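You operate a simulated robot arm through the tools that you are given. There is no shell and no other tool.

You are at the controls of a simulated two-armed robot. One attempt, no reset.

TASK
Set the changed limit back to the job card's value and move the LIMITS card to the tester top.
Fine: save it.
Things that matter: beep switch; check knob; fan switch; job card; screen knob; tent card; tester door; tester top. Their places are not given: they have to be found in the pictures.

The check looks at the end state, three seconds after you hand in, the way a careful person would. Anything else that was tipped, shoved, dropped, spilled or broken makes it a failure.

THE ROBOT
Two 7-joint arms with fingered hands on one trunk that stands fixed in place. Base frame: the origin is at the foot of the trunk, x ahead of it, y to its left, z up. Readings come in cm, rad, newtons and seconds.
The left shoulder is at [7, 15.4, 139.7], the right one opposite. Each reaches about 84.2 cm from its shoulder. Payload 3.9 kg a hand.
The tool frame of a hand sits at the grasp point between the pads (the TCP): z along the fingers, y along the line on which they close. The tips reach 3 cm beyond it. The gripper opens to 10.4 cm. The gripper's body begins 3.5 cm behind the TCP. The gripper is a hand of 4 fingers: y runs from the thumb to the fingers, the wrist lies at [-1.7, -10.4, -17.8] in the tool frame, and closing takes about 1.5 s.
Orientation is told as [roll, pitch, yaw] about the base's x, y, z axes, in that order, counted from this pose: with the fingers straight down and the wrist toward the robot, the tool's x, y and z point along [0, 1, 0], [1, 0, 0] and [0, 0, -1] of the base frame.

THE INTERFACE
- The arms move only by the tool step_arm. It takes "left_steps", "right_steps" or both (then of equal length, played together; a hand with none holds still); each is a list of rows, each a list of 6 numbers: the shift along the tool's x, y, z in units of 200 mm (1.0 is 200 mm), then the turn, a rotation vector about the tool's x, y, z in units of 60 degrees (1.0 is 60 degrees). In form: [[dx, dy, dz, wx, wy, wz], ...]. A call has 1 to 20 rows; each row is the pose to reach, as a shift and turn from the pose commanded when the call began, along the tool's axes at that moment. "left_hand" and "right_hand" are, for a hand that has rows, the finger opening in cm, from 0 to 10.4, set as the call begins (left out, the last holds). A call with a number of a shift or a turn outside -1 to 1 is refused whole. Each row takes 0.2 s and may step no farther than 5 cm and 0.15 rad from the row before; otherwise, or with a gripper value out of range, the whole call is refused. Where a pose cannot be reached the arm comes as near as it can. A force on the tool above 40 N (or 10 N above the force at the start of the call, whichever is more), or a blocked arm, ends the call early, and 0.2 s more pass. Each finger travels about 7.2 cm/s and halts on what it meets, pressing with about 26 N; the grip force reading is that of the motor and also rises with nothing between the fingers. The clock runs only during rows and for 0.2 s after the last one: add rows that repeat a pose to give the fingers time. The reply holds the time, the measured pose of the TCP, the force on the tool along the base axes, the opening and the grip force, in the units named above and with some noise, with the torque about the TCP (base axes, N m) and any sound that the robot's microphone picked up, and new pictures: "pictures" is both (left out), scene, wrist or none (wrist: the cameras of the hands that moved).
- Cameras (640 x 400 px; columns grow to the right, rows downward): "scene" is now at [12.07, 4.57, 163.51]; the picture's right is [0.52, -0.85, 0.00], its down [-0.47, -0.29, -0.84] and it looks along [0.71, 0.44, -0.55] (base axes); focal length 214 px, centre (320, 200). "left" rides on the left gripper at [-6.6, -9, -12.6] in its tool frame; the picture's right is [-0.78, -0.30, 0.56], its down [0.57, -0.70, 0.42] and it looks along [0.27, 0.65, 0.71] (tool axes); focal length 275 px, centre (320, 200). "right" rides on the right gripper at [6.6, -9, -12.6] in its tool frame; the picture's right is [-0.78, 0.30, -0.56], its down [-0.57, -0.70, 0.42] and it looks along [-0.26, 0.65, 0.71] (tool axes); focal length 275 px, centre (320, 200).
- raise_lower(by): slides the trunk up (or, below 0, down) by that many cm; the arms and the scene camera ride with it, the base frame stays. It gives what a move gives, with no picture.
- finger_targets(index, middle, ring, thumb_bend, thumb_turn, hand): sets how far each is bent, from 0 (flat) to 1 (curled in); at 0.3 the hand is open as for a grip, at 0.7 the pads meet at the TCP. One left out holds its place. A second passes; each finger stops where it meets its share of the squeeze, and holds until it gets a number again. A gripper value or a shape takes the hand back. It gives what a move gives, with no picture; readings hold the bend of each and the force on the fingers (four entries, about 0 where the hand has none), thumb and palm. thumb_turn goes from beside the hand (0) to across from the fingers (1), as for a grip.
- grasp_type(shape, hand): the hand has 4 fingers and takes this shape, open, in about a second: jaw (thumb against the fingers, like two jaws); tri (thumb and two fingers); tip (a fingertip pinch); poke (one finger out to press); point (the index stretched); flat (the hand flat); cup (the hand cupped); fist (a fist). The gripper value then closes the fingers along that shape, each until it touches; the sizes above hold for jaw. It gives what a move gives, with no picture.
- aim_head(pan, tilt): turns the head with the scene camera to pan (to the left, within 1.501 rad either way) and tilt (down, from -0.506 to 1.204), counted from straight ahead of the robot. It gives what a move gives, and a new picture of the scene camera.
- locate(camera, pixels): for up to 12 pixels [column, row] of the newest picture of that camera ("zoom" is the newest enlarged one), the place [x, y, z] in the base frame of the surface seen there, good to about 0.2 cm, but the place of the scene camera against the robot may be out by one fixed shift of up to 1.2 cm in any direction. The clock stands still meanwhile.
- enlarge(camera, box): a new picture of the part [left, top, right, bottom] of that camera's present view, enlarged. The clock stands still meanwhile.
- job_done(): hands the job in; it is judged then, once.

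Open the grippers and draw the arms clear of the work before you hand the job in, unless the task says otherwise.

The tools are called after "Request:" as a command line: name --argument value ..., lists and objects as JSON in quotes. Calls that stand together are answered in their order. step_arm: Moves the arms, as the interface text tells. Its arguments: {"type":"object","properties":{"left_steps":{"type":"array","items":{"type":"array","items":{"type":"number"}}},"left_hand":{"type":"number"},"right_steps":{"type":"array","items":{"type":"array","items":{"type":"number"}}},"right_hand":{"type":"number"},"pictures":{"type":"string","enum":["both","scene","wrist","none"]}},"required":[]} The other tools are called the same way: raise_lower (by) slides the trunk up or down; grasp_type (shape, hand) gives the hand a shape; finger_targets (index, middle, ring, thumb_bend, thumb_turn, hand) moves the fingers one by one; aim_head (pan, tilt) turns the head that bears the scene camera; locate (camera, pixels) gives the place of the surface under pixels of a picture; enlarge (camera, box) takes an enlarged picture of a part of a camera's view; job_done () hands the job in.

At the start:

```text
time_s: 0.0
left_position: [35.92, 45.73, 149.35]
left_ee_rot: [-0.002, -0.001, 0.0]
left_force: [-1.0, 0.3, -0.8]
left_torque: [0.02, 0.02, -0.01]
left_gripper_width: 10.38
left_gripper_force: 0.0
left_shape: jaw
left_bend: [0.3, 0.3, 0.3, 0.3, 0.97]
left_finger forces: [0.0, 0.0, 0.0, 0.0, 0.0, 0.0]
right_position: [50.51, 1.32, 157.52]
right_ee_rot: [-0.001, -0.001, 0.0]
right_force: [1.5, -0.1, -0.3]
right_torque: [0.03, -0.03, 0.03]
right_gripper_width: 10.34
right_gripper_force: 0.0
right_shape: jaw
right_bend: [0.3, 0.3, 0.3, 0.3, 0.97]
right_finger forces: [0.0, 0.0, 0.0, 0.0, 0.0, 0.1]
trunk travel left (down, up): [-85.0, 9.0]
head pan, tilt: [0.548, 0.581]
```

scene: 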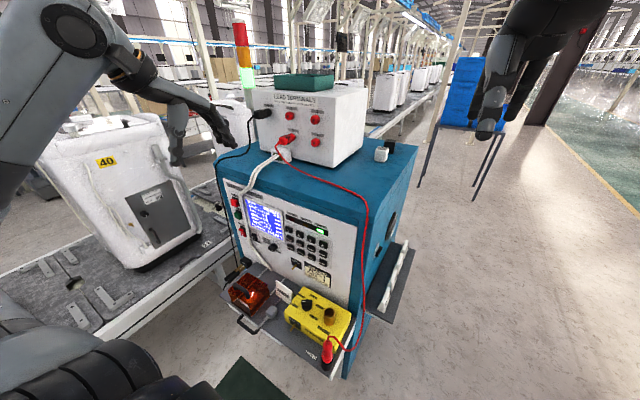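
right: 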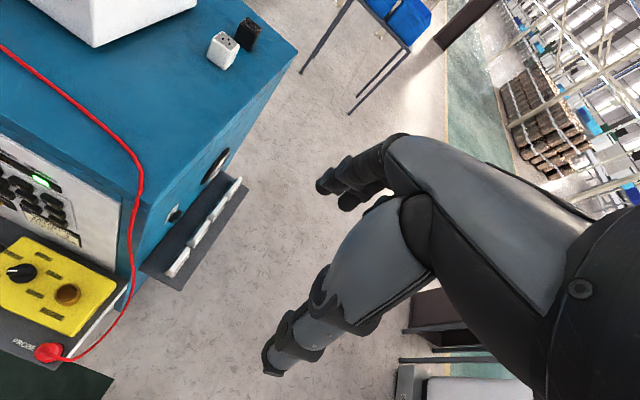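
left: 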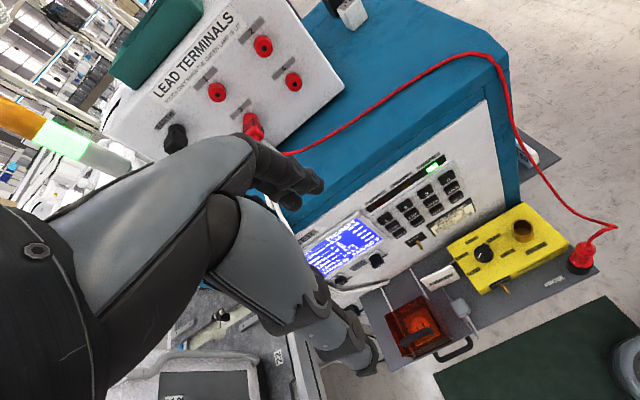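

The scene picture shows the tester with a blue screen near (265,215), keypad near (305,240) and a shelf with a red-orange box, a small tent card (285,292) and a yellow box. I enlarge these areas to read them.

Request:
enlarge --camera "scene" --box '[220, 180, 340, 255]'

Request:
enlarge --camera "scene" --box '[220, 250, 380, 350]'

Request:
enlarge --camera "left" --box '[290, 140, 490, 265]'

Request:
enlarge --camera "left" --box '[360, 200, 620, 362]'

```text
5.33 times, centred on (280, 218) of scene
```

zoom: 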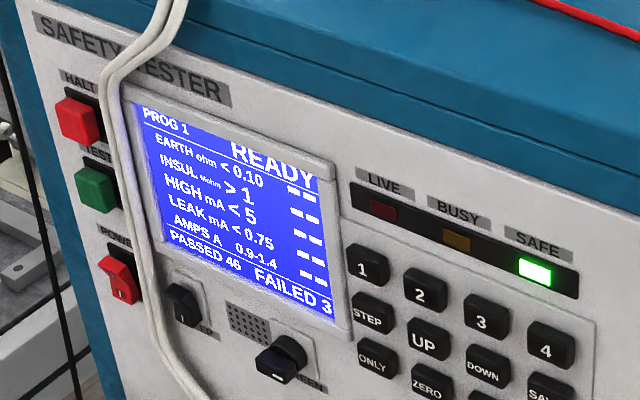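

```text
4.00 times, centred on (300, 300) of scene
```

zoom: 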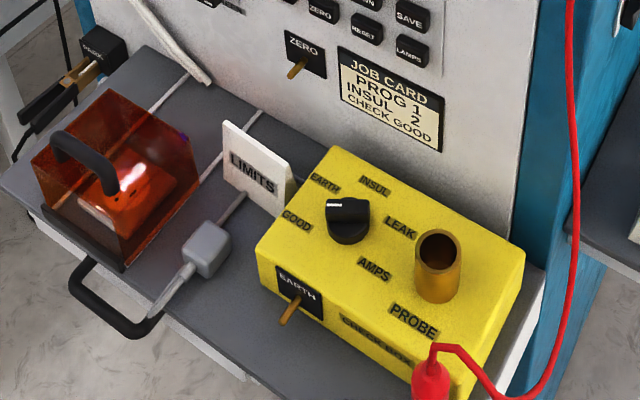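

```text
3.20 times, centred on (390, 202) of left
```

zoom: 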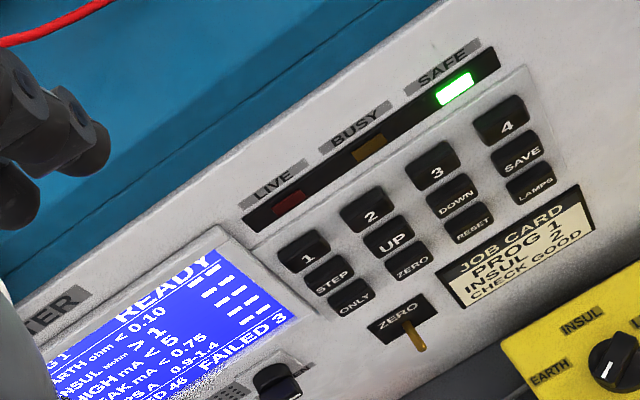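

```text
2.46 times, centred on (490, 281) of left
```

zoom: 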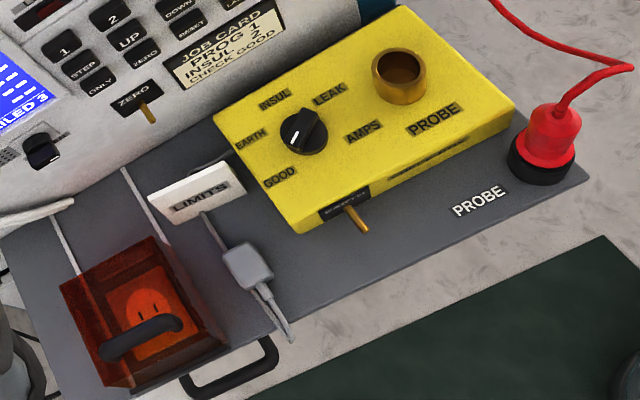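

Screen says INSUL > 1, the job card says INSUL 2, so that limit has to go to 2 and be saved. I locate the main parts on the panel and shelf in the scene picture.

Request:
locate --camera "scene" --pixels '[[265, 215], [240, 183], [352, 222], [285, 292], [300, 246], [320, 320], [248, 290], [380, 160], [255, 102], [345, 300], [272, 247], [254, 237]]'

Request:
aim_head --pan 0.6 --tilt 0.9

```text
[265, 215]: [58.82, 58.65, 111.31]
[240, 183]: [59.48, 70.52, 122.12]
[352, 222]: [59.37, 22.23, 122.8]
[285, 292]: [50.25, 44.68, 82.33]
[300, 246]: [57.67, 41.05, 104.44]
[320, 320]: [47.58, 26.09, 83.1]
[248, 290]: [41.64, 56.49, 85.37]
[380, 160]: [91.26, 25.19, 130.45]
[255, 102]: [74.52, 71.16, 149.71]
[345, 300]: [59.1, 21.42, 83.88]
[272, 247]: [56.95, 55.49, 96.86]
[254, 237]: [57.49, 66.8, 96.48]
```

```text
time_s: 0.8
left_position: [35.83, 45.82, 149.33]
left_ee_rot: [0.0, 0.001, 0.0]
left_force: [0.0, 0.7, -0.5]
left_torque: [-0.01, 0.0, 0.01]
left_gripper_width: 10.38
left_gripper_force: 0.0
left_shape: jaw
left_bend: [0.3, 0.3, 0.3, 0.3, 0.97]
left_finger forces: [0.1, 0.0, 0.1, 0.0, 0.0, 0.0]
right_position: [50.56, 1.38, 157.53]
right_ee_rot: [0.0, -0.001, -0.002]
right_force: [0.7, 0.3, -0.1]
right_torque: [-0.04, 0.03, 0.0]
right_gripper_width: 10.39
right_gripper_force: 0.0
right_shape: jaw
right_bend: [0.3, 0.3, 0.3, 0.3, 0.97]
right_finger forces: [0.1, 0.0, 0.0, 0.0, 0.0, 0.0]
trunk travel left (down, up): [-85.0, 9.0]
head pan, tilt: [0.6, 0.901]
```

scene: 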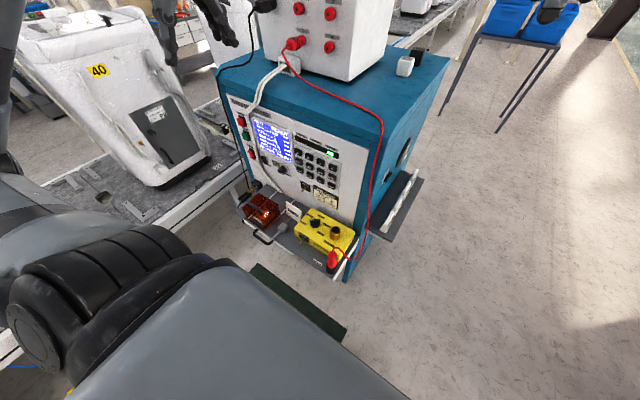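

I enlarge the panel in the new scene view to read the labels on the knobs and switches, and the shelf.

Request:
enlarge --camera "scene" --box '[228, 105, 308, 180]'

Request:
enlarge --camera "scene" --box '[285, 145, 355, 210]'

Request:
enlarge --camera "scene" --box '[225, 175, 365, 285]'

Request:
enlarge --camera "right" --box '[0, 130, 160, 370]'

```text
5.33 times, centred on (268, 142) of scene
```

zoom: 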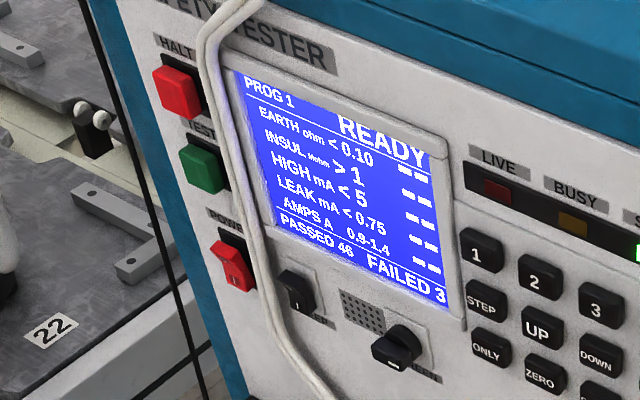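

```text
6.15 times, centred on (320, 178) of scene
```

zoom: 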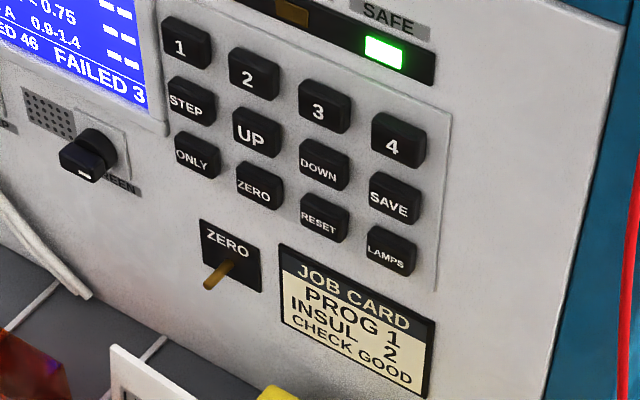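

```text
3.64 times, centred on (295, 230) of scene
```

zoom: 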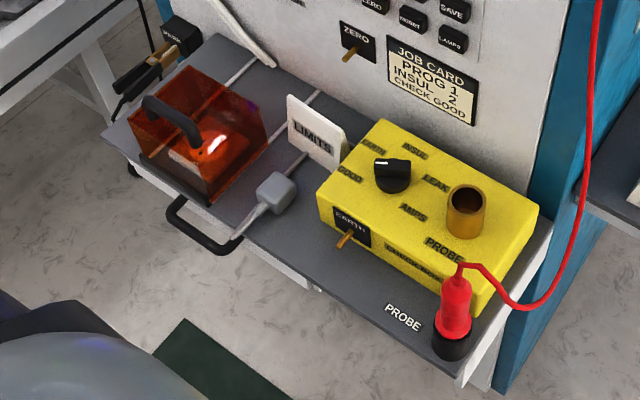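

```text
1.67 times, centred on (80, 250) of right
```

zoom: 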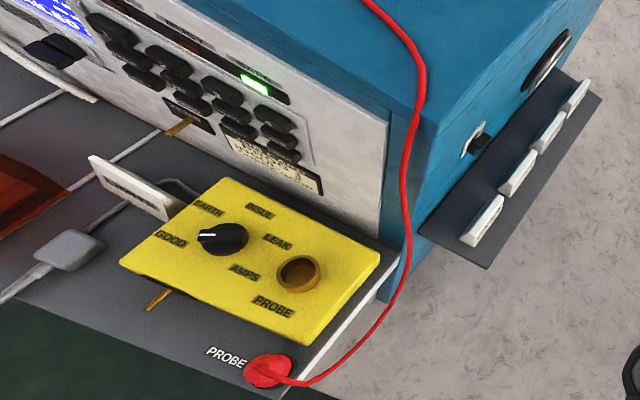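

I bring the left hand down and tilt it 45° so that its camera looks straight at the panel; first half of the drop, at x≈36 well clear of the panel (x≈58).

Request:
step_arm --left_steps '[[0, 0, 0.2, -0.1, 0, 0], [0, 0, 0.4, -0.2, 0, 0], [-0.05, 0, 0.6, -0.3, 0, 0], [-0.1, 0, 0.8, -0.4, 0, 0], [-0.15, 0, 1.0, -0.5, 0, 0], [-0.2, 0, 1.0, -0.6, 0, 0], [-0.25, 0, 1.0, -0.75, 0, 0]]' --pictures "both"

```text
refused: row 7 steps farther than a row can; nothing moved
```

The last row turned a bit too far; I spread the turn over more rows.

Request:
step_arm --left_steps '[[0, 0, 0.2, -0.1, 0, 0], [0, 0, 0.4, -0.2, 0, 0], [-0.05, 0, 0.6, -0.3, 0, 0], [-0.1, 0, 0.8, -0.4, 0, 0], [-0.15, 0, 1.0, -0.5, 0, 0], [-0.2, 0, 1.0, -0.63, 0, 0], [-0.25, 0, 1.0, -0.75, 0, 0]]' --pictures "both"

```text
time_s: 2.4
left_position: [38.89, 45.09, 130.7]
left_ee_rot: [0.006, -0.762, 0.067]
left_force: [-1.0, -0.7, -0.5]
left_torque: [0.02, 0.01, -0.02]
left_gripper_width: 10.4
left_gripper_force: 0.0
left_shape: jaw
left_bend: [0.3, 0.3, 0.3, 0.3, 0.97]
left_finger forces: [0.1, 0.0, 0.1, 0.1, 0.0, 0.0]
left hand out of reach, approached as far as the arm can: row 3, 4, 5, 6, 7
right_position: [50.34, 1.08, 157.67]
right_ee_rot: [0.002, -0.003, 0.0]
right_force: [-0.4, -0.8, -0.1]
right_torque: [-0.01, -0.04, -0.05]
right_gripper_width: 10.37
right_gripper_force: 0.0
right_shape: jaw
right_bend: [0.3, 0.3, 0.3, 0.3, 0.97]
right_finger forces: [0.0, 0.0, 0.1, 0.0, 0.0, 0.0]
trunk travel left (down, up): [-85.0, 9.0]
head pan, tilt: [0.6, 0.901]
```

scene: 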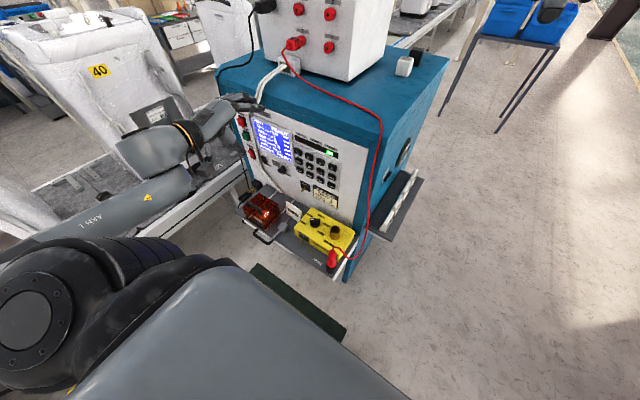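
left: 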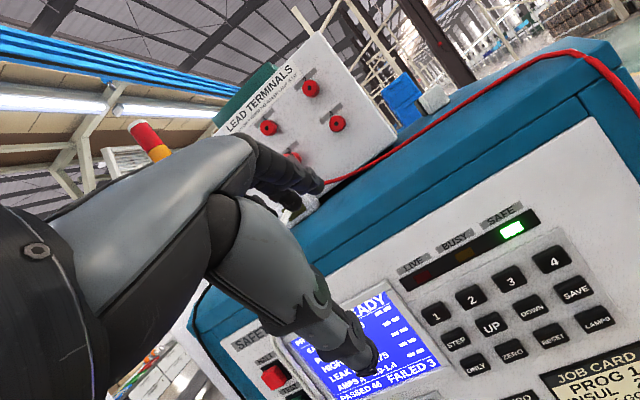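

The arm stopped short at z≈130.7, near its joint limits at this height. I lower the trunk by 20 cm so the shoulder comes nearer to the panel height; the right hand (at y≈1) stays clear of the tester (y≥20).

Request:
raise_lower --by -20

Request:
aim_head --pan 0.65 --tilt 0.6

Request:
step_arm --left_steps '[[0, 0, 0, 0, 0, 0]]' --pictures "wrist"

```text
time_s: 4.6
left_position: [39.07, 45.35, 110.67]
left_ee_rot: [0.007, -0.761, 0.068]
left_force: [-1.6, 0.2, -0.5]
left_torque: [0.0, -0.01, -0.01]
left_gripper_width: 10.39
left_gripper_force: 0.2
left_shape: jaw
left_bend: [0.3, 0.3, 0.3, 0.3, 0.97]
left_finger forces: [0.0, 0.0, 0.1, 0.0, 0.0, 0.1]
right_position: [50.57, 1.31, 137.55]
right_ee_rot: [0.0, 0.001, -0.002]
right_force: [0.0, 0.2, -0.2]
right_torque: [-0.03, 0.01, 0.01]
right_gripper_width: 10.39
right_gripper_force: 0.0
right_shape: jaw
right_bend: [0.3, 0.3, 0.3, 0.3, 0.97]
right_finger forces: [0.0, 0.0, 0.0, 0.0, 0.1, 0.1]
trunk travel left (down, up): [-65.0, 29.0]
head pan, tilt: [0.6, 0.901]
```

```text
time_s: 5.4
left_position: [39.01, 45.2, 110.55]
left_ee_rot: [0.007, -0.76, 0.068]
left_force: [-0.3, 0.2, -0.2]
left_torque: [0.02, 0.0, 0.02]
left_gripper_width: 10.37
left_gripper_force: 0.1
left_shape: jaw
left_bend: [0.3, 0.3, 0.3, 0.3, 0.97]
left_finger forces: [0.0, 0.0, 0.1, 0.0, 0.2, 0.0]
right_position: [50.56, 1.36, 137.65]
right_ee_rot: [0.002, 0.0, -0.003]
right_force: [-0.5, 0.3, 1.1]
right_torque: [-0.01, 0.03, -0.01]
right_gripper_width: 10.38
right_gripper_force: 0.0
right_shape: jaw
right_bend: [0.3, 0.3, 0.3, 0.3, 0.97]
right_finger forces: [0.1, 0.0, 0.0, 0.1, 0.0, 0.0]
trunk travel left (down, up): [-65.0, 29.0]
head pan, tilt: [0.649, 0.6]
```

scene: 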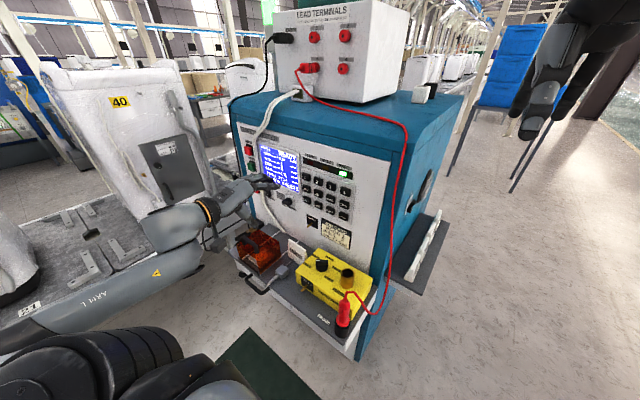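

```text
time_s: 5.8
left_position: [39.01, 45.49, 110.59]
left_ee_rot: [0.007, -0.761, 0.068]
left_force: [-1.0, 0.8, -1.0]
left_torque: [0.04, 0.0, 0.03]
left_gripper_width: 10.4
left_gripper_force: 0.1
left_shape: jaw
left_bend: [0.3, 0.3, 0.3, 0.3, 0.97]
left_finger forces: [0.0, 0.0, 0.0, 0.1, 0.1, 0.0]
right_position: [50.49, 1.37, 137.49]
right_ee_rot: [0.001, -0.001, -0.002]
right_force: [-0.2, 0.2, 0.0]
right_torque: [0.04, 0.02, -0.01]
right_gripper_width: 10.38
right_gripper_force: 0.0
right_shape: jaw
right_bend: [0.3, 0.3, 0.3, 0.3, 0.97]
right_finger forces: [0.1, 0.0, 0.1, 0.1, 0.0, 0.1]
trunk travel left (down, up): [-65.0, 29.0]
head pan, tilt: [0.649, 0.6]
```

left: 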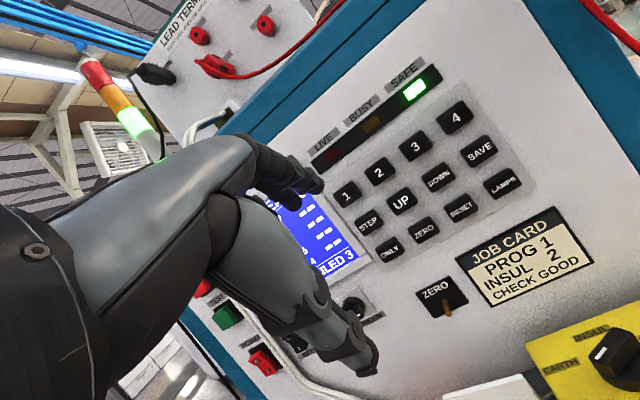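

The keypad is now clear in the left camera; the screen knob is half hidden. I zoom there in the scene picture and locate panel parts with the left camera.

Request:
enlarge --camera "scene" --box '[230, 125, 350, 260]'

Request:
locate --camera "left" --pixels '[[345, 194], [368, 222], [388, 250], [380, 171], [401, 202], [423, 229], [415, 147], [438, 178], [460, 208], [455, 118], [478, 152], [503, 186]]'

Request:
locate --camera "left" --pixels '[[440, 290], [445, 310], [515, 255], [350, 305], [300, 240], [355, 262], [262, 362], [226, 318], [525, 170], [480, 215], [420, 90], [330, 350]]'

Request:
locate --camera "scene" --pixels '[[312, 166], [324, 200], [345, 207], [325, 225], [288, 202], [297, 250], [322, 263], [347, 275], [262, 250], [350, 300], [335, 290], [440, 90]]'

```text
2.96 times, centred on (290, 192) of scene
```

zoom: 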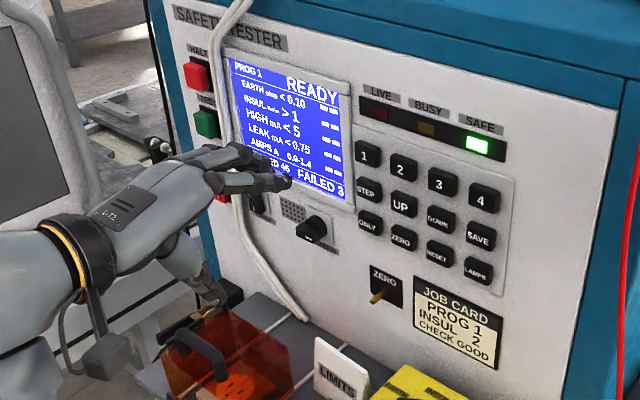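

```text
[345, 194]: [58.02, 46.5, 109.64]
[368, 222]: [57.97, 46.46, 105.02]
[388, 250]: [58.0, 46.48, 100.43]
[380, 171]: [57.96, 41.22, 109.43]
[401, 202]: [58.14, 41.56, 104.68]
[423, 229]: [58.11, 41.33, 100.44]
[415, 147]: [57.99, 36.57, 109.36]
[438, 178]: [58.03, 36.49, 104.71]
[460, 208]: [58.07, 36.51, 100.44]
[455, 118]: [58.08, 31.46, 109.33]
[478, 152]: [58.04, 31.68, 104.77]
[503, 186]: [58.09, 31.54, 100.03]
```

```text
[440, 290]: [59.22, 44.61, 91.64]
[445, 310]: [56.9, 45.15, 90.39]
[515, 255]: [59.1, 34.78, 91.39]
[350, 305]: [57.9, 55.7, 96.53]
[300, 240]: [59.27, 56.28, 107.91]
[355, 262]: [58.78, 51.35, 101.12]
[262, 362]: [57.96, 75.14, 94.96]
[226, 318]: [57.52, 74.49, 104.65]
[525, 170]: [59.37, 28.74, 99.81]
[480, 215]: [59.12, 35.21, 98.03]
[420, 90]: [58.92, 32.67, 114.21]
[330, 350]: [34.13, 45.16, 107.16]
```

```text
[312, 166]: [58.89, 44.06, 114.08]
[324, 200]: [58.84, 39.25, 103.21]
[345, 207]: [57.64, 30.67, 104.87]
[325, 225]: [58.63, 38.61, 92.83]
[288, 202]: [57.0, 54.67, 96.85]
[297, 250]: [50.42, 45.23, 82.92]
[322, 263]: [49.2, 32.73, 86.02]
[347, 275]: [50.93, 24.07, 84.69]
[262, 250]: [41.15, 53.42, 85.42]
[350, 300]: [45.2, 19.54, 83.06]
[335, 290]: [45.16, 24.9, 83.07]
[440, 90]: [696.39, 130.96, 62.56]
```

I zoom in on the screen knob and beep/fan switch labels.

Request:
enlarge --camera "scene" --box '[265, 180, 315, 215]'

Request:
enlarge --camera "left" --box '[200, 270, 400, 400]'

Request:
enlarge --camera "scene" --box '[380, 150, 450, 290]'

Request:
enlarge --camera "scene" --box '[225, 215, 385, 340]'

```text
11.43 times, centred on (290, 198) of scene
```

zoom: 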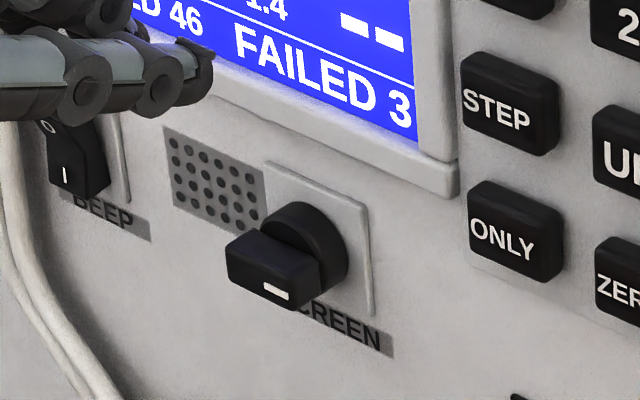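

```text
3.08 times, centred on (300, 335) of left
```

zoom: 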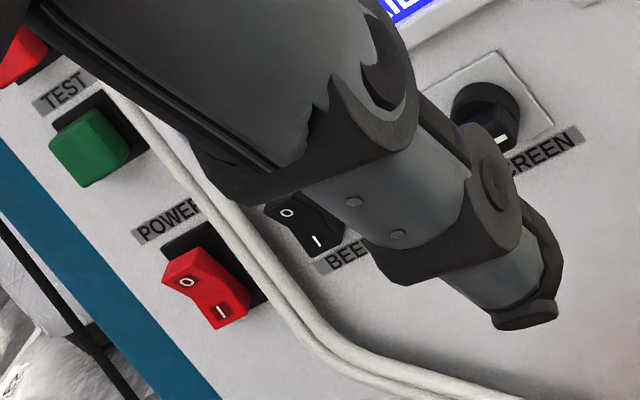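

```text
2.86 times, centred on (415, 220) of scene
```

zoom: 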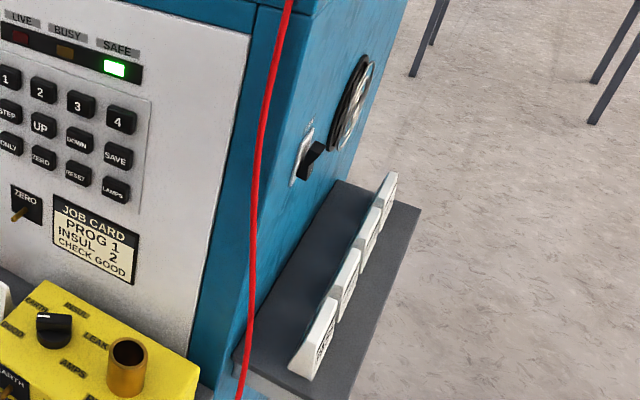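

```text
3.20 times, centred on (305, 278) of scene
```

zoom: 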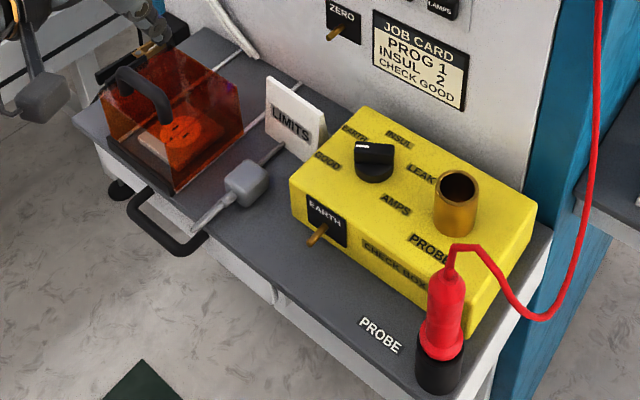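

Knob reads SCREEN and switch reads BEEP, so they aren't needed; the keypad STEP/UP/SAVE is what I use. I form the poke shape with the left hand, still 19 cm off the panel, and look at where the fingertip is.

Request:
grasp_type --shape "poke" --hand "left"

Request:
step_arm --left_steps '[[0, 0, 0, 0, 0, 0]]' --pictures "both"

```text
time_s: 6.7
left_position: [39.03, 45.44, 110.74]
left_ee_rot: [0.006, -0.761, 0.069]
left_force: [-0.4, -0.2, -0.2]
left_torque: [-0.03, -0.01, 0.01]
left_gripper_width: 0.0
left_gripper_force: 0.0
left_shape: poke
left_bend: [0.7, 0.7, 0.99, 1.0, 1.0]
left_finger forces: [0.0, 0.0, 0.1, 0.0, 0.0, 0.0]
right_position: [50.58, 1.41, 137.48]
right_ee_rot: [0.0, -0.001, 0.0]
right_force: [-0.1, 0.9, -0.1]
right_torque: [0.02, 0.04, 0.0]
right_gripper_width: 10.37
right_gripper_force: 0.0
right_shape: jaw
right_bend: [0.3, 0.3, 0.3, 0.3, 0.97]
right_finger forces: [0.0, 0.1, 0.0, 0.0, 0.0, 0.0]
trunk travel left (down, up): [-65.0, 29.0]
head pan, tilt: [0.649, 0.6]
```

```text
time_s: 7.1
left_position: [39.11, 45.46, 110.6]
left_ee_rot: [0.006, -0.762, 0.069]
left_force: [0.5, -0.5, 1.1]
left_torque: [0.0, -0.05, 0.01]
left_gripper_width: 0.0
left_gripper_force: 0.0
left_shape: poke
left_bend: [0.7, 0.7, 0.99, 1.0, 1.0]
left_finger forces: [0.1, 0.0, 0.1, 0.0, 0.0, 0.0]
right_position: [50.5, 1.27, 137.55]
right_ee_rot: [0.0, -0.001, -0.001]
right_force: [0.3, -0.8, -0.3]
right_torque: [-0.01, -0.04, 0.0]
right_gripper_width: 10.37
right_gripper_force: 0.0
right_shape: jaw
right_bend: [0.3, 0.3, 0.3, 0.3, 0.97]
right_finger forces: [0.0, 0.0, 0.0, 0.0, 0.0, 0.1]
trunk travel left (down, up): [-65.0, 29.0]
head pan, tilt: [0.649, 0.6]
```

scene: 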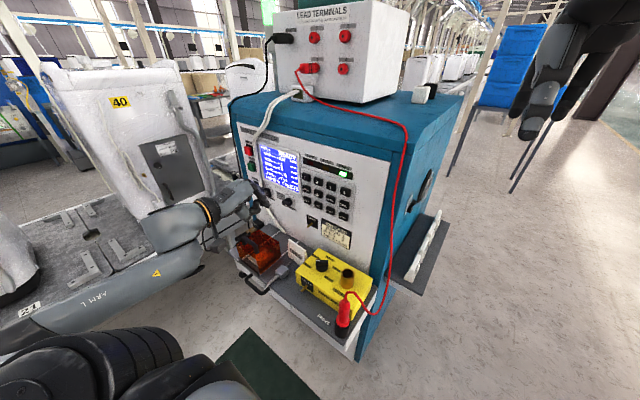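
left: 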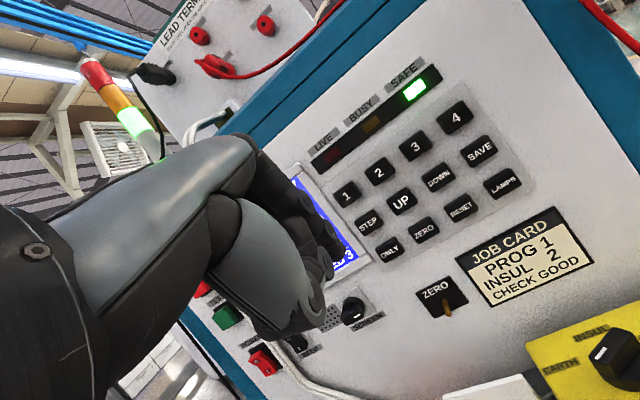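

I zoom in on the hand to see which finger sticks out.

Request:
enlarge --camera "left" --box '[190, 120, 380, 350]'

Request:
enlarge --camera "scene" --box '[190, 160, 290, 240]'

```text
1.74 times, centred on (285, 235) of left
```

zoom: 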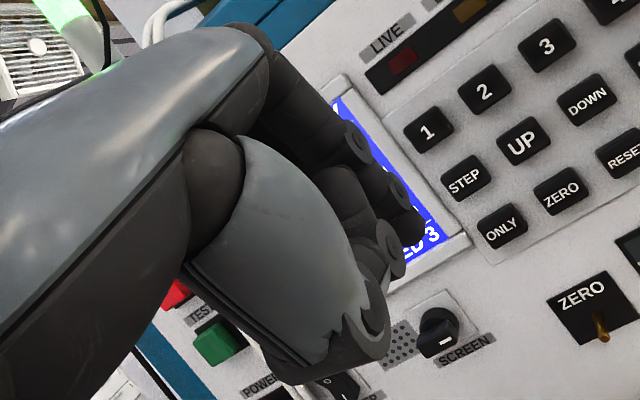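

```text
5.00 times, centred on (240, 200) of scene
```

zoom: 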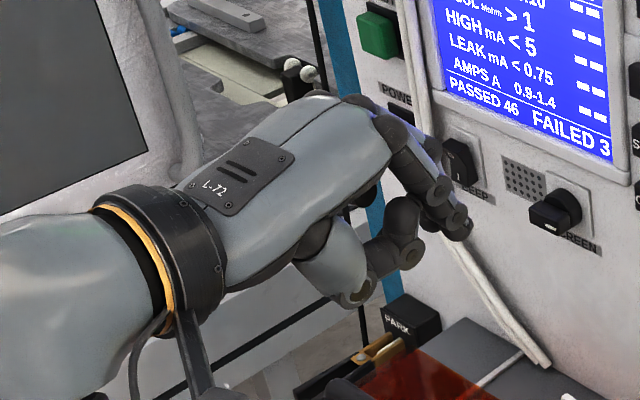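

Poke bends the index and middle to the TCP. I try the "point" shape to compare, since the hand lies nearly level here and a stretched index would face the panel.

Request:
grasp_type --shape "point" --hand "left"

Request:
step_arm --left_steps '[[0, 0, 0, 0, 0, 0]]' --pictures "both"

Request:
enlarge --camera "scene" --box '[190, 160, 290, 240]'

```text
time_s: 8.0
left_position: [39.04, 45.21, 110.53]
left_ee_rot: [0.007, -0.762, 0.068]
left_force: [0.4, -0.6, -0.7]
left_torque: [0.0, 0.0, -0.03]
left_gripper_width: 0.0
left_gripper_force: 0.0
left_shape: point
left_bend: [0.2, 1.0, 1.0, 0.99, 0.87]
left_finger forces: [0.0, 0.0, 0.1, 0.0, 0.1, 0.1]
right_position: [50.55, 1.52, 137.61]
right_ee_rot: [-0.001, 0.0, -0.001]
right_force: [-0.1, 0.7, -0.5]
right_torque: [0.02, -0.01, -0.01]
right_gripper_width: 10.37
right_gripper_force: 0.1
right_shape: jaw
right_bend: [0.3, 0.3, 0.3, 0.3, 0.97]
right_finger forces: [0.1, 0.0, 0.0, 0.0, 0.0, 0.1]
trunk travel left (down, up): [-65.0, 29.0]
head pan, tilt: [0.649, 0.6]
```

```text
time_s: 8.4
left_position: [39.07, 45.36, 110.65]
left_ee_rot: [0.007, -0.762, 0.066]
left_force: [1.3, 0.9, -0.4]
left_torque: [0.03, -0.01, -0.01]
left_gripper_width: 0.0
left_gripper_force: 0.1
left_shape: point
left_bend: [0.2, 1.0, 1.0, 0.99, 0.87]
left_finger forces: [0.0, 0.0, 0.0, 0.0, 0.0, 0.1]
right_position: [50.56, 1.42, 137.58]
right_ee_rot: [0.001, 0.0, -0.001]
right_force: [-0.3, -0.3, -0.4]
right_torque: [-0.01, 0.0, -0.02]
right_gripper_width: 10.38
right_gripper_force: 0.1
right_shape: jaw
right_bend: [0.3, 0.3, 0.3, 0.3, 0.97]
right_finger forces: [0.0, 0.1, 0.0, 0.0, 0.0, 0.0]
trunk travel left (down, up): [-65.0, 29.0]
head pan, tilt: [0.649, 0.6]
```

scene: 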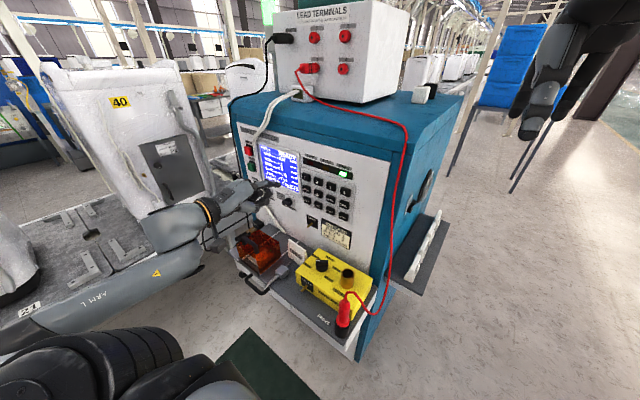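
left: 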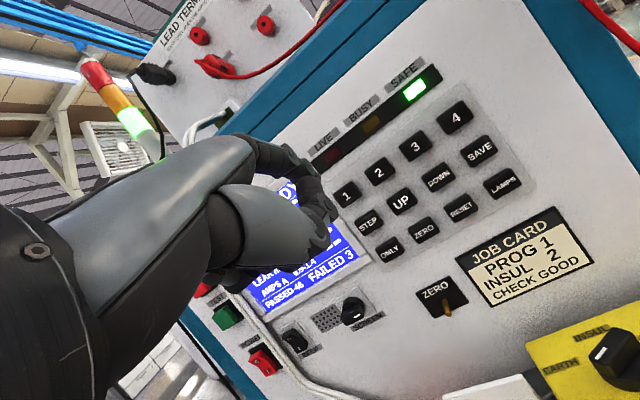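

```text
5.00 times, centred on (240, 200) of scene
```

zoom: 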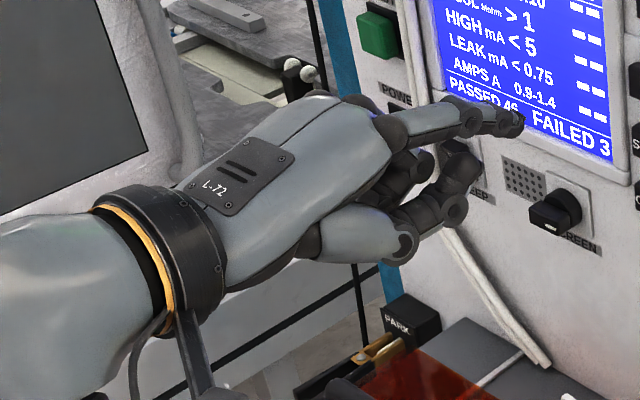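

The index now points level at the panel, tip around scene pixel (280,184). I locate the fingertip in both cameras.

Request:
locate --camera "zoom" --pixels '[[520, 122], [512, 122], [500, 125], [485, 120], [465, 118], [435, 120], [470, 170], [455, 207]]'

Request:
enlarge --camera "left" --box '[210, 110, 370, 280]'

```text
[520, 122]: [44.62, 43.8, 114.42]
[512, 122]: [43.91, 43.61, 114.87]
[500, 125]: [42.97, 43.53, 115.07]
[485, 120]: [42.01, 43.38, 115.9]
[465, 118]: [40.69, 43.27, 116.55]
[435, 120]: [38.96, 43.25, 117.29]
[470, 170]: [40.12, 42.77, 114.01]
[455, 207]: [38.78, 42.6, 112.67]
```

```text
2.35 times, centred on (290, 195) of left
```

zoom: 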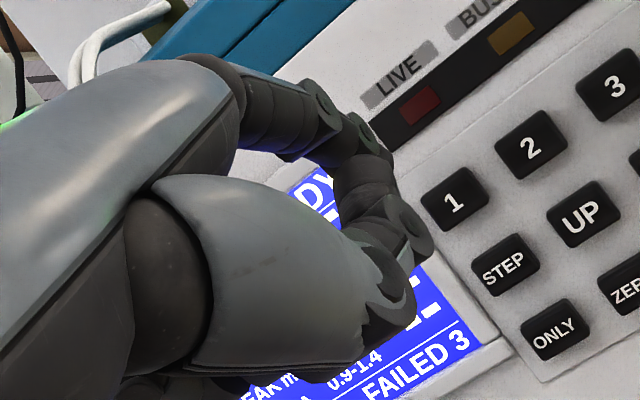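

I locate the index tip in the left camera's zoom as well to cross-check it.

Request:
locate --camera "zoom" --pixels '[[325, 100], [345, 125], [358, 128], [370, 138], [382, 150], [392, 158], [410, 215], [425, 240], [405, 300], [375, 125]]'

Request:
locate --camera "scene" --pixels '[[345, 207], [344, 215], [343, 190], [305, 190], [318, 193], [331, 198], [304, 180], [317, 184]]'

```text
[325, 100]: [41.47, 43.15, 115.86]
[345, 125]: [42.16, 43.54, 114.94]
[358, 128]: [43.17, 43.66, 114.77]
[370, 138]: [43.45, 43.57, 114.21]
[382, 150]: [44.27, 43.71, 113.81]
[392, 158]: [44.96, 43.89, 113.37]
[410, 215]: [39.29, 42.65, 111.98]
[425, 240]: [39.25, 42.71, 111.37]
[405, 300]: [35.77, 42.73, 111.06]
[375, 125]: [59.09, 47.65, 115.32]
```

```text
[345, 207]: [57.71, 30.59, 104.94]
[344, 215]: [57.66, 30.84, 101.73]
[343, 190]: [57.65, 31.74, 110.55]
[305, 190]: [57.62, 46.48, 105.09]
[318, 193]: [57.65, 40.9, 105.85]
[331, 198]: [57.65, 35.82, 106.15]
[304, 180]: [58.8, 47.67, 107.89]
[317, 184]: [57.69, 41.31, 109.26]
```

Index tip is at about [45, 44.4, 113.8], some [5.9, -0.9, 3] from the TCP. I move it to a hover about 2.5 cm in front of the STEP key (58.0, 46.5, 104.8).

Request:
step_arm --left_steps '[[0.0131, 0.0128, 0.137, 0, 0, 0], [0.0262, 0.0257, 0.275, 0, 0, 0], [0.0392, 0.0385, 0.412, 0, 0, 0], [0.0523, 0.0514, 0.55, 0, 0, 0], [0.0654, 0.0642, 0.687, 0, 0, 0], [0.0654, 0.0642, 0.687, 0, 0, 0]]' --pictures "both"

```text
time_s: 9.8
left_position: [49.28, 47.53, 101.53]
left_ee_rot: [0.009, -0.761, 0.067]
left_force: [-0.4, -0.6, 0.0]
left_torque: [0.02, 0.01, 0.0]
left_gripper_width: 0.0
left_gripper_force: 0.1
left_shape: point
left_bend: [0.2, 1.0, 1.0, 0.99, 0.87]
left_finger forces: [0.0, 0.0, 0.1, 0.0, 0.1, 0.0]
right_position: [50.4, 1.31, 137.6]
right_ee_rot: [0.001, -0.001, -0.003]
right_force: [-0.3, 0.0, -0.6]
right_torque: [0.0, 0.0, -0.01]
right_gripper_width: 10.36
right_gripper_force: 0.0
right_shape: jaw
right_bend: [0.3, 0.3, 0.3, 0.3, 0.97]
right_finger forces: [0.1, 0.0, 0.1, 0.1, 0.1, 0.0]
trunk travel left (down, up): [-65.0, 29.0]
head pan, tilt: [0.649, 0.6]
```

scene: 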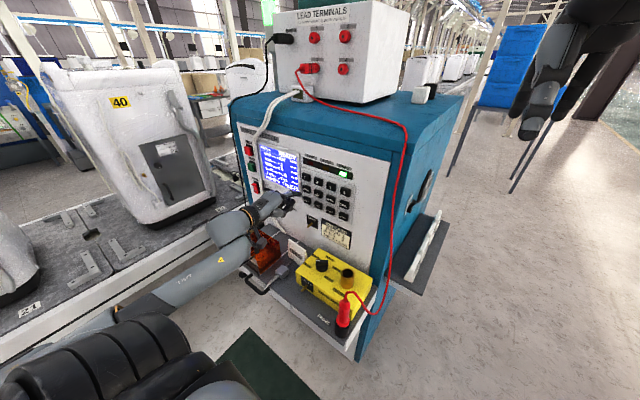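
left: 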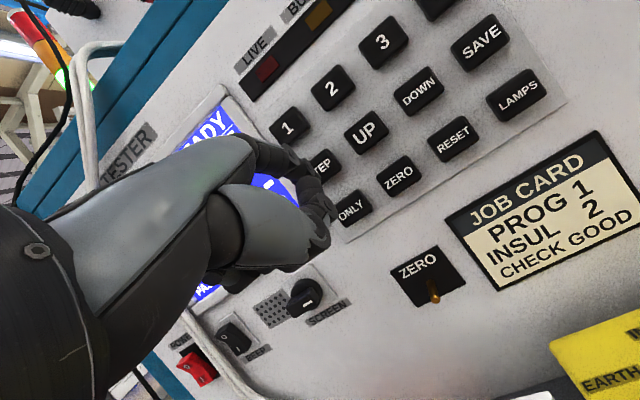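

Request:
enlarge --camera "scene" --box '[240, 140, 350, 240]'

Request:
enlarge --camera "left" --box '[220, 90, 400, 250]'

```text
4.00 times, centred on (295, 190) of scene
```

zoom: 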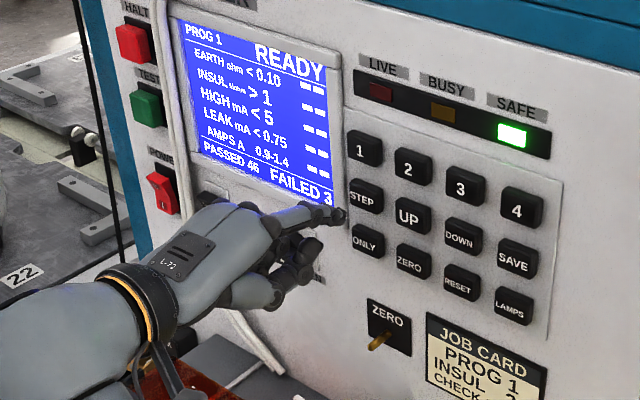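

```text
2.50 times, centred on (310, 170) of left
```

zoom: 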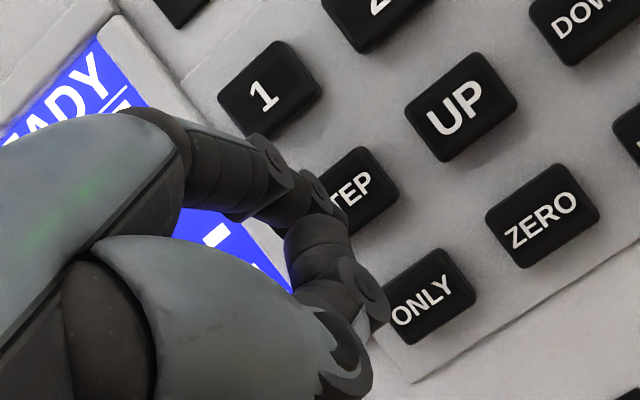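

The fingertip is right in front of STEP (zoom ~ (340,205)). I measure the tip to aim the press precisely.

Request:
locate --camera "zoom" --pixels '[[300, 175], [320, 180], [330, 192], [338, 203], [345, 213], [350, 222], [365, 170], [385, 185], [375, 290]]'

Request:
locate --camera "scene" --pixels '[[301, 196], [300, 195], [299, 194], [296, 193]]'

```text
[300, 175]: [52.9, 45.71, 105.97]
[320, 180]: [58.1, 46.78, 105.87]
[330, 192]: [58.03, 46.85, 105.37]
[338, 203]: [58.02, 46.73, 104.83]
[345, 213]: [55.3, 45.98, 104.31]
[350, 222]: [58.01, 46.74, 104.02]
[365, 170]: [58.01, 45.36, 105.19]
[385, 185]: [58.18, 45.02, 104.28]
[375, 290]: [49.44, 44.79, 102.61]
```

```text
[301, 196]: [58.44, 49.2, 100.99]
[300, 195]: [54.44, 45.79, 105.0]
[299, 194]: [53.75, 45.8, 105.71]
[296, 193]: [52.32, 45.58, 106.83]
```

Tip centre ≈ (55.3, 46.5, 104.5), key face at x≈58.0. I press about 3.2 cm forward and come back, watching for a sound and a screen change.

Request:
step_arm --left_steps '[[-0.005, 0.0541, 0.0517, 0, 0, 0], [-0.008, 0.0866, 0.0827, 0, 0, 0], [-0.0094, 0.101, 0.0964, 0, 0, 0], [-0.0107, 0.1155, 0.1102, 0, 0, 0], [-0.0107, 0.1155, 0.1102, 0, 0, 0], [-0.008, 0.0866, 0.0827, 0, 0, 0], [-0.0033, 0.0361, 0.0344, 0, 0, 0], [0, 0, 0, 0, 0, 0]]' --pictures "both"

Request:
enlarge --camera "scene" --box '[240, 140, 350, 240]'

```text
time_s: 11.6
left_position: [49.14, 47.44, 101.49]
left_ee_rot: [0.009, -0.76, 0.068]
left_force: [0.7, 1.0, 0.6]
left_torque: [-0.01, 0.02, 0.03]
left_gripper_width: 9.57
left_gripper_force: 0.1
left_shape: point
left_bend: [0.2, 1.0, 1.0, 0.99, 0.87]
left_finger forces: [0.1, 0.0, 0.0, 0.0, 0.0, 0.0]
right_position: [50.4, 1.3, 137.59]
right_ee_rot: [-0.002, -0.001, 0.001]
right_force: [0.0, -0.5, 0.5]
right_torque: [-0.03, 0.02, -0.02]
right_gripper_width: 10.39
right_gripper_force: 0.0
right_shape: jaw
right_bend: [0.3, 0.3, 0.3, 0.3, 0.97]
right_finger forces: [0.0, 0.0, 0.0, 0.1, 0.0, 0.0]
trunk travel left (down, up): [-65.0, 29.0]
head pan, tilt: [0.649, 0.6]
heard: click
```

scene: 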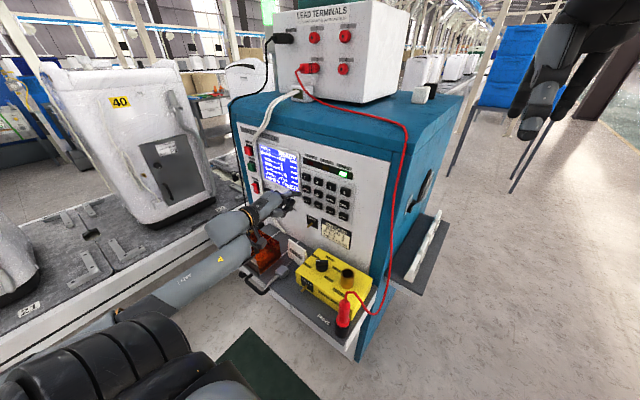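
left: 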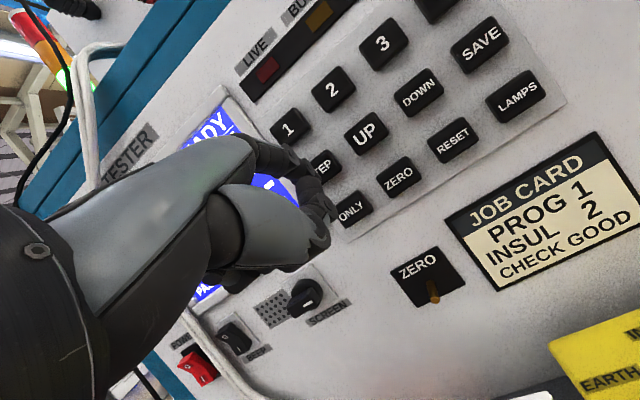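

```text
4.00 times, centred on (295, 190) of scene
```

zoom: 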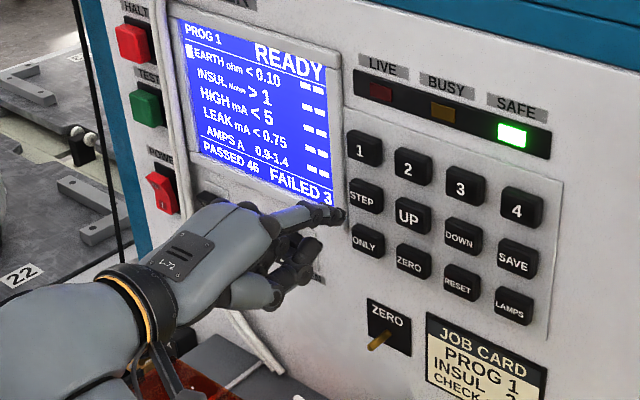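

A click was heard and a marker now stands by the EARTH line (zoom (188,52)). One more STEP press should bring it to INSUL.

Request:
step_arm --left_steps '[[-0.005, 0.0541, 0.0517, 0, 0, 0], [-0.008, 0.0866, 0.0827, 0, 0, 0], [-0.0094, 0.101, 0.0964, 0, 0, 0], [-0.0107, 0.1155, 0.1102, 0, 0, 0], [-0.0107, 0.1155, 0.1102, 0, 0, 0], [-0.008, 0.0866, 0.0827, 0, 0, 0], [-0.0033, 0.0361, 0.0344, 0, 0, 0], [0, 0, 0, 0, 0, 0]]' --pictures "both"

Request:
enlarge --camera "scene" --box '[240, 140, 350, 240]'

```text
time_s: 13.4
left_position: [49.38, 47.56, 101.38]
left_ee_rot: [0.008, -0.762, 0.068]
left_force: [-0.7, 0.2, 0.3]
left_torque: [-0.02, 0.0, -0.03]
left_gripper_width: 9.62
left_gripper_force: 0.1
left_shape: point
left_bend: [0.2, 1.0, 1.0, 0.99, 0.87]
left_finger forces: [0.0, 0.0, 0.1, 0.0, 0.1, 0.1]
right_position: [50.48, 1.27, 137.6]
right_ee_rot: [0.002, 0.0, -0.001]
right_force: [0.3, 0.4, 0.2]
right_torque: [0.01, 0.0, 0.0]
right_gripper_width: 10.35
right_gripper_force: 0.1
right_shape: jaw
right_bend: [0.3, 0.3, 0.3, 0.3, 0.97]
right_finger forces: [0.0, 0.0, 0.0, 0.1, 0.0, 0.0]
trunk travel left (down, up): [-65.0, 29.0]
head pan, tilt: [0.649, 0.6]
heard: click
```

scene: 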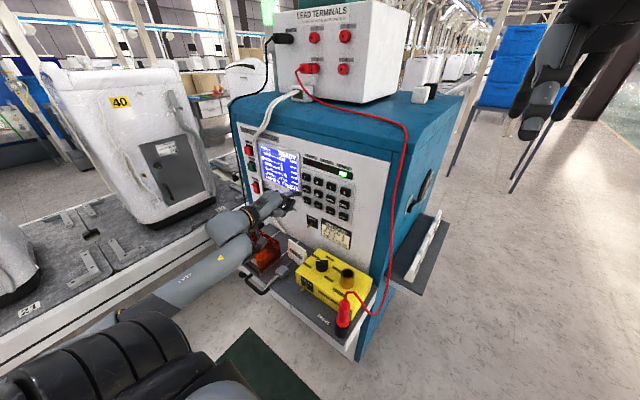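
left: 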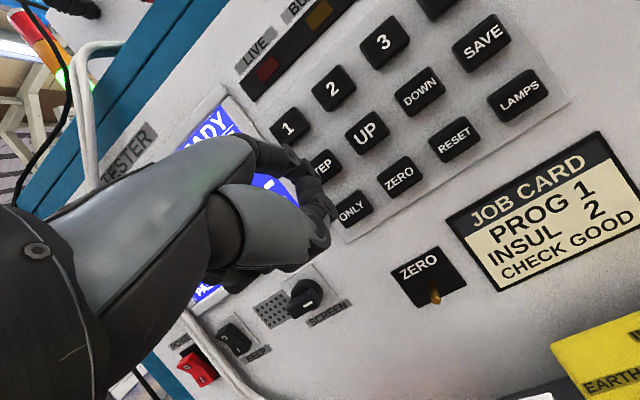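

```text
4.00 times, centred on (295, 190) of scene
```

zoom: 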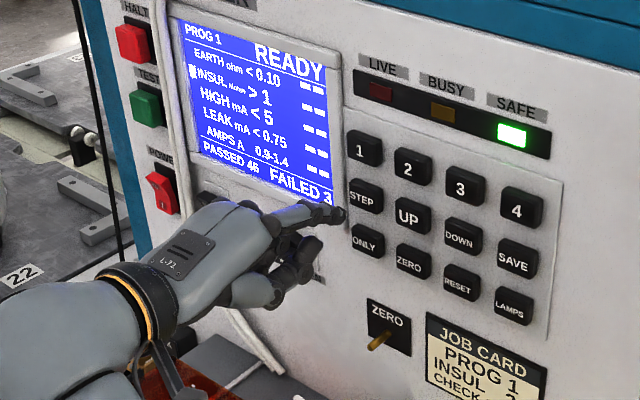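

The marker is now at INSUL. I shift 5.1 cm right (to y≈41.4, the UP key) and press it once.

Request:
step_arm --left_steps '[[-0.1272, -0.0062, -0.0059, 0, 0, 0], [-0.2544, -0.0123, -0.0118, 0, 0, 0], [-0.2544, -0.0123, -0.0118, 0, 0, 0], [-0.2594, 0.0418, 0.0399, 0, 0, 0], [-0.2624, 0.0743, 0.0709, 0, 0, 0], [-0.2638, 0.0887, 0.0846, 0, 0, 0], [-0.2651, 0.1032, 0.0984, 0, 0, 0], [-0.2651, 0.1032, 0.0984, 0, 0, 0], [-0.2624, 0.0743, 0.0709, 0, 0, 0], [-0.2577, 0.0238, 0.0226, 0, 0, 0], [-0.2544, -0.0123, -0.0118, 0, 0, 0]]' --pictures "both"

Request:
enlarge --camera "scene" --box '[240, 140, 350, 240]'

```text
time_s: 15.8
left_position: [49.41, 42.38, 101.44]
left_ee_rot: [0.009, -0.761, 0.067]
left_force: [0.6, 0.5, 1.4]
left_torque: [0.0, -0.01, 0.0]
left_gripper_width: 9.59
left_gripper_force: 0.0
left_shape: point
left_bend: [0.2, 1.0, 1.0, 0.99, 0.87]
left_finger forces: [0.1, 0.0, 0.0, 0.0, 0.0, 0.0]
right_position: [50.56, 1.33, 137.55]
right_ee_rot: [0.001, 0.0, -0.002]
right_force: [0.2, 0.6, 0.1]
right_torque: [0.02, -0.02, -0.01]
right_gripper_width: 10.38
right_gripper_force: 0.1
right_shape: jaw
right_bend: [0.3, 0.3, 0.3, 0.3, 0.97]
right_finger forces: [0.1, 0.0, 0.0, 0.0, 0.0, 0.0]
trunk travel left (down, up): [-65.0, 29.0]
head pan, tilt: [0.649, 0.6]
heard: click
```

scene: 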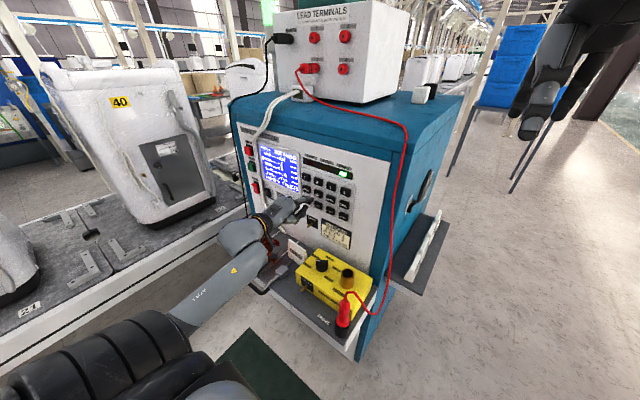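
left: 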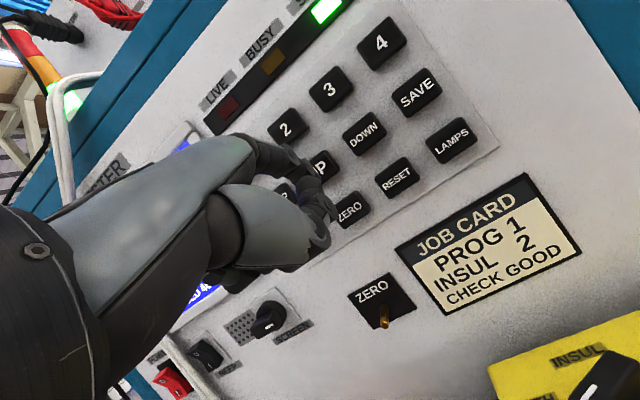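

```text
4.00 times, centred on (295, 190) of scene
```

zoom: 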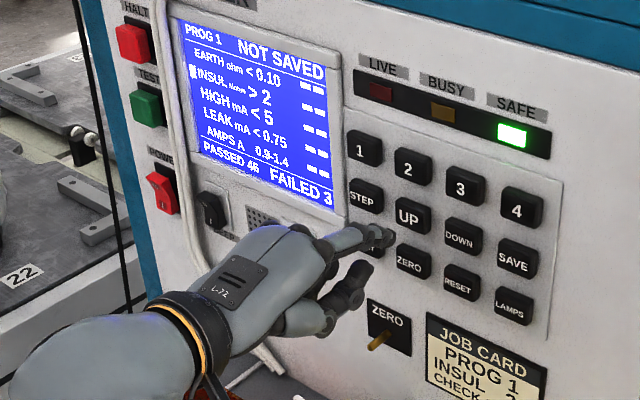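

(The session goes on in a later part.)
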